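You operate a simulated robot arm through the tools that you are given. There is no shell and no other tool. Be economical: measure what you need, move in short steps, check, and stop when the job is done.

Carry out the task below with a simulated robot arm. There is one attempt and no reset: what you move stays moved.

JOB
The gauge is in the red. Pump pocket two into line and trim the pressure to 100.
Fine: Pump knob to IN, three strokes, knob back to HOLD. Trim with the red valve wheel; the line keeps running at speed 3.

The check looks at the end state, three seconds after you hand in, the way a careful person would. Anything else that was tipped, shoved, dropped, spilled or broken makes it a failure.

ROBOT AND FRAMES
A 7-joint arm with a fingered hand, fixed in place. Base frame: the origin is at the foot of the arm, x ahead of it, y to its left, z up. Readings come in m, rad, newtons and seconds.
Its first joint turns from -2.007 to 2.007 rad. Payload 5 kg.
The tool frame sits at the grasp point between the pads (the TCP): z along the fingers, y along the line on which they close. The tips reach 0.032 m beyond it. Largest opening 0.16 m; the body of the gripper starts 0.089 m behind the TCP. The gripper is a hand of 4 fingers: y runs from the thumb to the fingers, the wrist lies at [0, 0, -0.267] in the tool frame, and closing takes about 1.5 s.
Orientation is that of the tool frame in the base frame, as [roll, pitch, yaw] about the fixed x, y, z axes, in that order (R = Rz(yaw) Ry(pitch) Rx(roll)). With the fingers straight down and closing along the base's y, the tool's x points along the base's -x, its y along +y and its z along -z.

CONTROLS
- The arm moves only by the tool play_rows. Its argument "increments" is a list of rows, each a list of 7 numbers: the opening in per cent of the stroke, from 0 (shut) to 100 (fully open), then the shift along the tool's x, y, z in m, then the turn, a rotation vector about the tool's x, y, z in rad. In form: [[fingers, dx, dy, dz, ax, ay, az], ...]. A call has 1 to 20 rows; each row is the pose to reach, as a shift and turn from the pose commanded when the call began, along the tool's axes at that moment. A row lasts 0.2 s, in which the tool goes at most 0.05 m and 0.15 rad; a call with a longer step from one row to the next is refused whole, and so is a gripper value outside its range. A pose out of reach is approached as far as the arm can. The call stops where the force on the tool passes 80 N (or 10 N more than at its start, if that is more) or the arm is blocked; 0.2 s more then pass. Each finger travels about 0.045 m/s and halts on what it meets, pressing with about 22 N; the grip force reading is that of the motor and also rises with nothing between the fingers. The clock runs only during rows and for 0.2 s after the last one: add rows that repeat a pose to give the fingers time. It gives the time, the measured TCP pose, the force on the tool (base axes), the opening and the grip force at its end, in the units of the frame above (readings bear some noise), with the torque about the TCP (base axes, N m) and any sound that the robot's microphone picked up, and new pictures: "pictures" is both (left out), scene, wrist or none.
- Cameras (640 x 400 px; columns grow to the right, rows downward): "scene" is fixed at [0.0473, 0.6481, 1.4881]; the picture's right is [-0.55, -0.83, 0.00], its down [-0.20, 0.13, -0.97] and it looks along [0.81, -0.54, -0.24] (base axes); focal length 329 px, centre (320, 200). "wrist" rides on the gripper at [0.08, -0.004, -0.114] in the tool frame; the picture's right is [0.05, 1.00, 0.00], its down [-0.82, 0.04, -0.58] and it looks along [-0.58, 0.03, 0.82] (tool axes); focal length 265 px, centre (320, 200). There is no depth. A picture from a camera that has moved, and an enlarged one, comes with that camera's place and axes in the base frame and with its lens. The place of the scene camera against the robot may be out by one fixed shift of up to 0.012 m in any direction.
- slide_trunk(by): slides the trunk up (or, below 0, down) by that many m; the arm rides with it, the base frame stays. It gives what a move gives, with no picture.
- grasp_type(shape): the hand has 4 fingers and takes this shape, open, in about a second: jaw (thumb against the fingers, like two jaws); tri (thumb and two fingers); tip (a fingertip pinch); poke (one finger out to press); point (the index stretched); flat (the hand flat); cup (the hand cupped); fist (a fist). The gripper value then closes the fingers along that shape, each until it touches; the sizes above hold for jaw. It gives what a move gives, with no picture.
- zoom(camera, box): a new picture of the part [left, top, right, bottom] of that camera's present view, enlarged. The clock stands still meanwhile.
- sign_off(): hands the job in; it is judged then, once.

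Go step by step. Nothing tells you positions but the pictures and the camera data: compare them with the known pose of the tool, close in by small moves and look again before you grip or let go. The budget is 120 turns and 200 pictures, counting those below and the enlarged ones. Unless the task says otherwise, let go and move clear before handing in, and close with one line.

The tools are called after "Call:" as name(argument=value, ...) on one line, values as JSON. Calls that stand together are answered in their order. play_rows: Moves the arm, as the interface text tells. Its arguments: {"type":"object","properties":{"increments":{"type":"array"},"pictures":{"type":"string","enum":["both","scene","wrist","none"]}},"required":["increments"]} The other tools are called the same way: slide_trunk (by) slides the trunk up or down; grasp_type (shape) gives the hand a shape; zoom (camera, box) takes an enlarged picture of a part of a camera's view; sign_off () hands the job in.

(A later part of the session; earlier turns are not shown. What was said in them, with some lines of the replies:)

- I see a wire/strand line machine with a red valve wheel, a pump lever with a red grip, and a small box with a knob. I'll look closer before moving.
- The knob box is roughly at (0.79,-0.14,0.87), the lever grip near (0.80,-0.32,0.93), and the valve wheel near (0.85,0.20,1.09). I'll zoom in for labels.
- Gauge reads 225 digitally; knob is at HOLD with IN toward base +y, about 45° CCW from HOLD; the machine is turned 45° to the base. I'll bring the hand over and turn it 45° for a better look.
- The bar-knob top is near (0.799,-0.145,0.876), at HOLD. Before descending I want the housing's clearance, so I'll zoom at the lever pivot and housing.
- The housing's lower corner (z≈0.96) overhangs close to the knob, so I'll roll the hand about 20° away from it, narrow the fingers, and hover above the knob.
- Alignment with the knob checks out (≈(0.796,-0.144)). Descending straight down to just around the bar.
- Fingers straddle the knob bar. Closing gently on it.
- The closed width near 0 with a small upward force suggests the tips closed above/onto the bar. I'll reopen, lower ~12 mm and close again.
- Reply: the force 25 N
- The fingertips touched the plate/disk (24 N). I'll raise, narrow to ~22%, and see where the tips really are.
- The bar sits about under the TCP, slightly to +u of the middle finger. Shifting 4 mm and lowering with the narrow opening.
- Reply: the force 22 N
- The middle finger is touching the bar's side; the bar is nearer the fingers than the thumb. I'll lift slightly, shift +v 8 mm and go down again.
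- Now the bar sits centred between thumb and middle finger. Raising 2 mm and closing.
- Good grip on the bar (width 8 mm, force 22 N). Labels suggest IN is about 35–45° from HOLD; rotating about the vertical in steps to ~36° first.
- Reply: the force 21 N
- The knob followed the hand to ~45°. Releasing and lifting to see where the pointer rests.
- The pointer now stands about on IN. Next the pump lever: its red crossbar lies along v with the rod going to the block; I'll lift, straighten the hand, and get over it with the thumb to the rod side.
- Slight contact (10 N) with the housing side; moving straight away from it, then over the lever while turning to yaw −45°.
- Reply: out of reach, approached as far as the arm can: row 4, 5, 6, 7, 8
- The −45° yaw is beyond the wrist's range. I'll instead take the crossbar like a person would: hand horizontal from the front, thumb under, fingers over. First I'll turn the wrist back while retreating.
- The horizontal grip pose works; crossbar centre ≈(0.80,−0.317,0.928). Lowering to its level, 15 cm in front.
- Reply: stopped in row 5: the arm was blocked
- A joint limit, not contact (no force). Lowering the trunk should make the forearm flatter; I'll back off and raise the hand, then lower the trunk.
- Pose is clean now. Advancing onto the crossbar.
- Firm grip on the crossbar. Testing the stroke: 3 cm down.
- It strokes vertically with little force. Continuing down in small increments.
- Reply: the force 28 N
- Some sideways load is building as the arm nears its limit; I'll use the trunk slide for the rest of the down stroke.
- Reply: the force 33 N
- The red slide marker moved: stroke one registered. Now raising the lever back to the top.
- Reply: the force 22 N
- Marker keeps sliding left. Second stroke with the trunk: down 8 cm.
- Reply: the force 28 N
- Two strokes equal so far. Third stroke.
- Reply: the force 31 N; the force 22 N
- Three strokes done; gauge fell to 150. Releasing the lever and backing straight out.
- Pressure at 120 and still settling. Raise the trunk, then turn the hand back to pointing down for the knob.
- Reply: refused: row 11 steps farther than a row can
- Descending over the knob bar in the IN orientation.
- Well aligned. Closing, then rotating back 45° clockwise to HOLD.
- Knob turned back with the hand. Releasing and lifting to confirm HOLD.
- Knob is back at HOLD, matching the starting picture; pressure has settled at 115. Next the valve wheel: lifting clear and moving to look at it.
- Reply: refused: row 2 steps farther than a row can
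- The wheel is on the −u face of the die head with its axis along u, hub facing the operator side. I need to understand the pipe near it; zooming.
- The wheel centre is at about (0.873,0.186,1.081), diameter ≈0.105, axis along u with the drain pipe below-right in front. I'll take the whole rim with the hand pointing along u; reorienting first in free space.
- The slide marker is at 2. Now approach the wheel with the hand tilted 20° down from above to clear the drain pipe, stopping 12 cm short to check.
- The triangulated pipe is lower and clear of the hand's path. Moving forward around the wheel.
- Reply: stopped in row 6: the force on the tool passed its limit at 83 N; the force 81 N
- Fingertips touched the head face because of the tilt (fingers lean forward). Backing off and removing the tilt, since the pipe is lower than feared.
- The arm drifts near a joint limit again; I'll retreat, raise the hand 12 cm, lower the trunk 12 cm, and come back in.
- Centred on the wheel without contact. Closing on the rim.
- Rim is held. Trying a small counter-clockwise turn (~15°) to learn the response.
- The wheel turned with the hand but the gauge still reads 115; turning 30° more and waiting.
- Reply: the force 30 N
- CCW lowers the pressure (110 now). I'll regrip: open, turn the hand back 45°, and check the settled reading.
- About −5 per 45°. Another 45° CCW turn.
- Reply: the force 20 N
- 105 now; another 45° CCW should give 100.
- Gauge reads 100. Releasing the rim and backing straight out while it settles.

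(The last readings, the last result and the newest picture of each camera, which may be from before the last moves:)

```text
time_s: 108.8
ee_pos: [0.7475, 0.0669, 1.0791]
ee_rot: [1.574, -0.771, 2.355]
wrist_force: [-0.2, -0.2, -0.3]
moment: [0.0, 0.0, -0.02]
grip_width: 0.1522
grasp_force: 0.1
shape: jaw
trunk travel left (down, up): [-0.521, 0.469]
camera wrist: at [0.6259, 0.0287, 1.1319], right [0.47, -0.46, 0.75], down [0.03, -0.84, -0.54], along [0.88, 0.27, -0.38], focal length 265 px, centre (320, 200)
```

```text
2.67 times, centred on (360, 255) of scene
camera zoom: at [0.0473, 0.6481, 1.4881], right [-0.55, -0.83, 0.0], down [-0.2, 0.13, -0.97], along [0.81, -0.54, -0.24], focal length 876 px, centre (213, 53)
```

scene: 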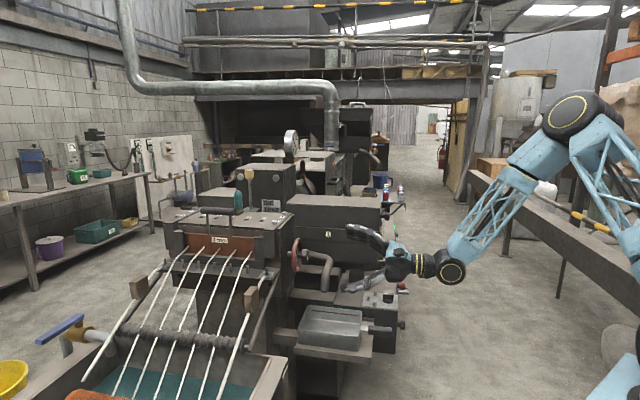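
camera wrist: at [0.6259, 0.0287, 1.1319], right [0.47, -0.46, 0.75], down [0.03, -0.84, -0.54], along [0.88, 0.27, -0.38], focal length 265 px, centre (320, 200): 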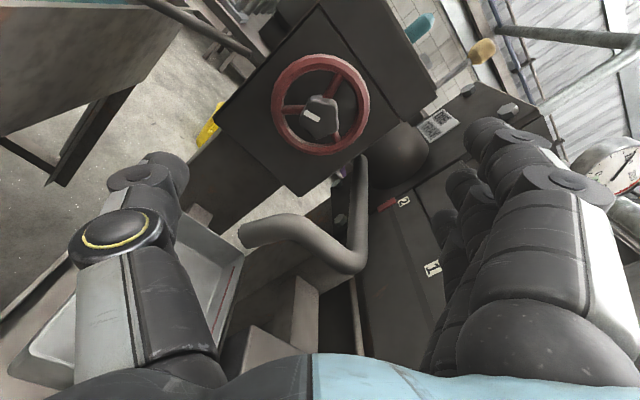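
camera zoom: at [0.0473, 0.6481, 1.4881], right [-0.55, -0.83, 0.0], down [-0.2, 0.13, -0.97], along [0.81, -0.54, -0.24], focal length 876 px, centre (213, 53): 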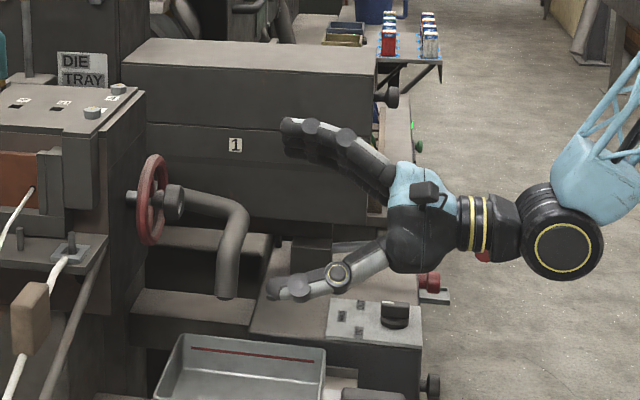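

Pressure holds at 100. Retreating well clear and doing a final check of the lever, knob and panel.

Call:
play_rows(increments=[[90, 0, 0, -0.04, 0, 0, 0], [90, 0.02, 0.02, -0.07, 0, 0, 0], [90, 0.05, 0.05, -0.08, 0, 0, 0], [90, 0.08, 0.08, -0.09, 0, 0, 0], [90, 0.11, 0.11, -0.1, 0, 0, 0], [90, 0.11, 0.11, -0.1, 0, 0, 0]], pictures="scene")

Call:
zoom(camera="scene", box=[330, 210, 450, 320])

Call:
zoom(camera="scene", box=[282, 125, 312, 160])

```text
time_s: 110.2
ee_pos: [0.6769, -0.0011, 1.236]
ee_rot: [1.573, -0.771, 2.356]
wrist_force: [0.4, -1.0, 0.3]
moment: [0.01, 0.02, 0.0]
grip_width: 0.1442
grasp_force: 0.1
shape: jaw
trunk travel left (down, up): [-0.521, 0.469]
```

scene: 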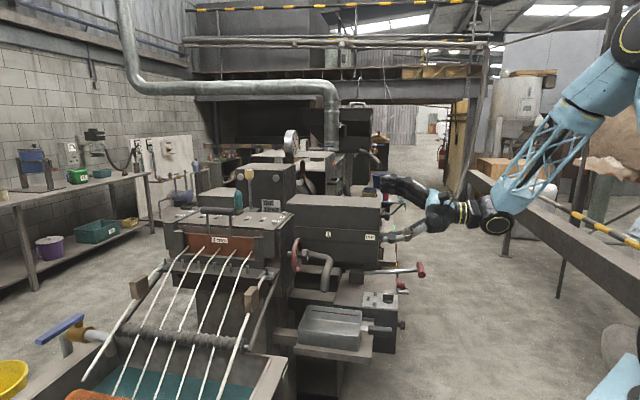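

```text
3.64 times, centred on (390, 265) of scene
camera zoom: at [0.0473, 0.6481, 1.4881], right [-0.55, -0.83, 0.0], down [-0.2, 0.13, -0.97], along [0.81, -0.54, -0.24], focal length 1195 px, centre (66, -36)
```

zoom: 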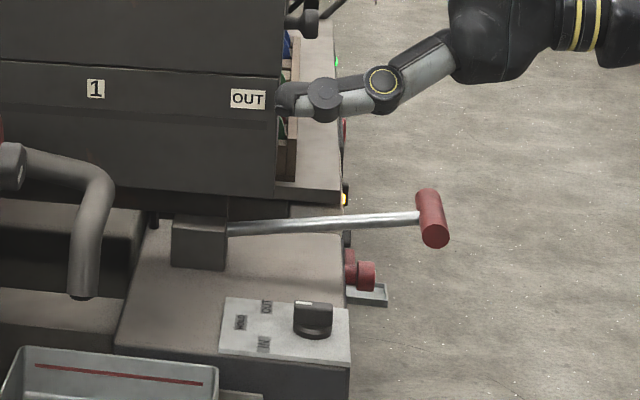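

```text
11.43 times, centred on (297, 142) of scene
camera zoom: at [0.0473, 0.6481, 1.4881], right [-0.55, -0.83, 0.0], down [-0.2, 0.13, -0.97], along [0.81, -0.54, -0.24], focal length 3756 px, centre (583, 857)
```

zoom: 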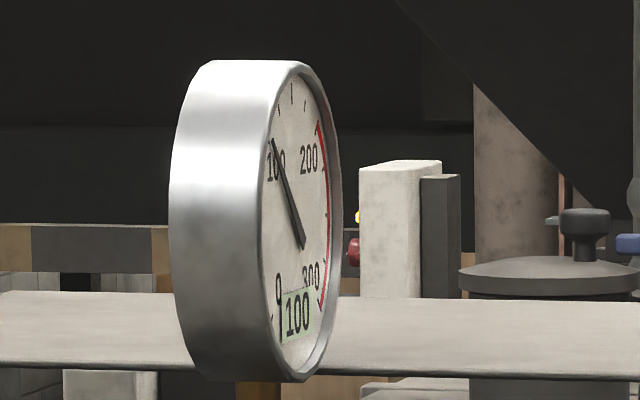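

The hand is clear of the machine. The slide marker is at 2, the knob at HOLD, the lever up, and the gauge steady at 100. Handing in.

Call:
sign_off()

```text
The job is handed in.
```

Pocket two is in line after three strokes, the pump knob is back at HOLD, and the red wheel has trimmed the pressure to 100 on the gauge. I left the speed control alone, so the line should still be at 3, though I didn't read its setting. The hand bumped the housing lightly and pressed the die-head face at 83 N along the way; the later pictures show nothing shifted.
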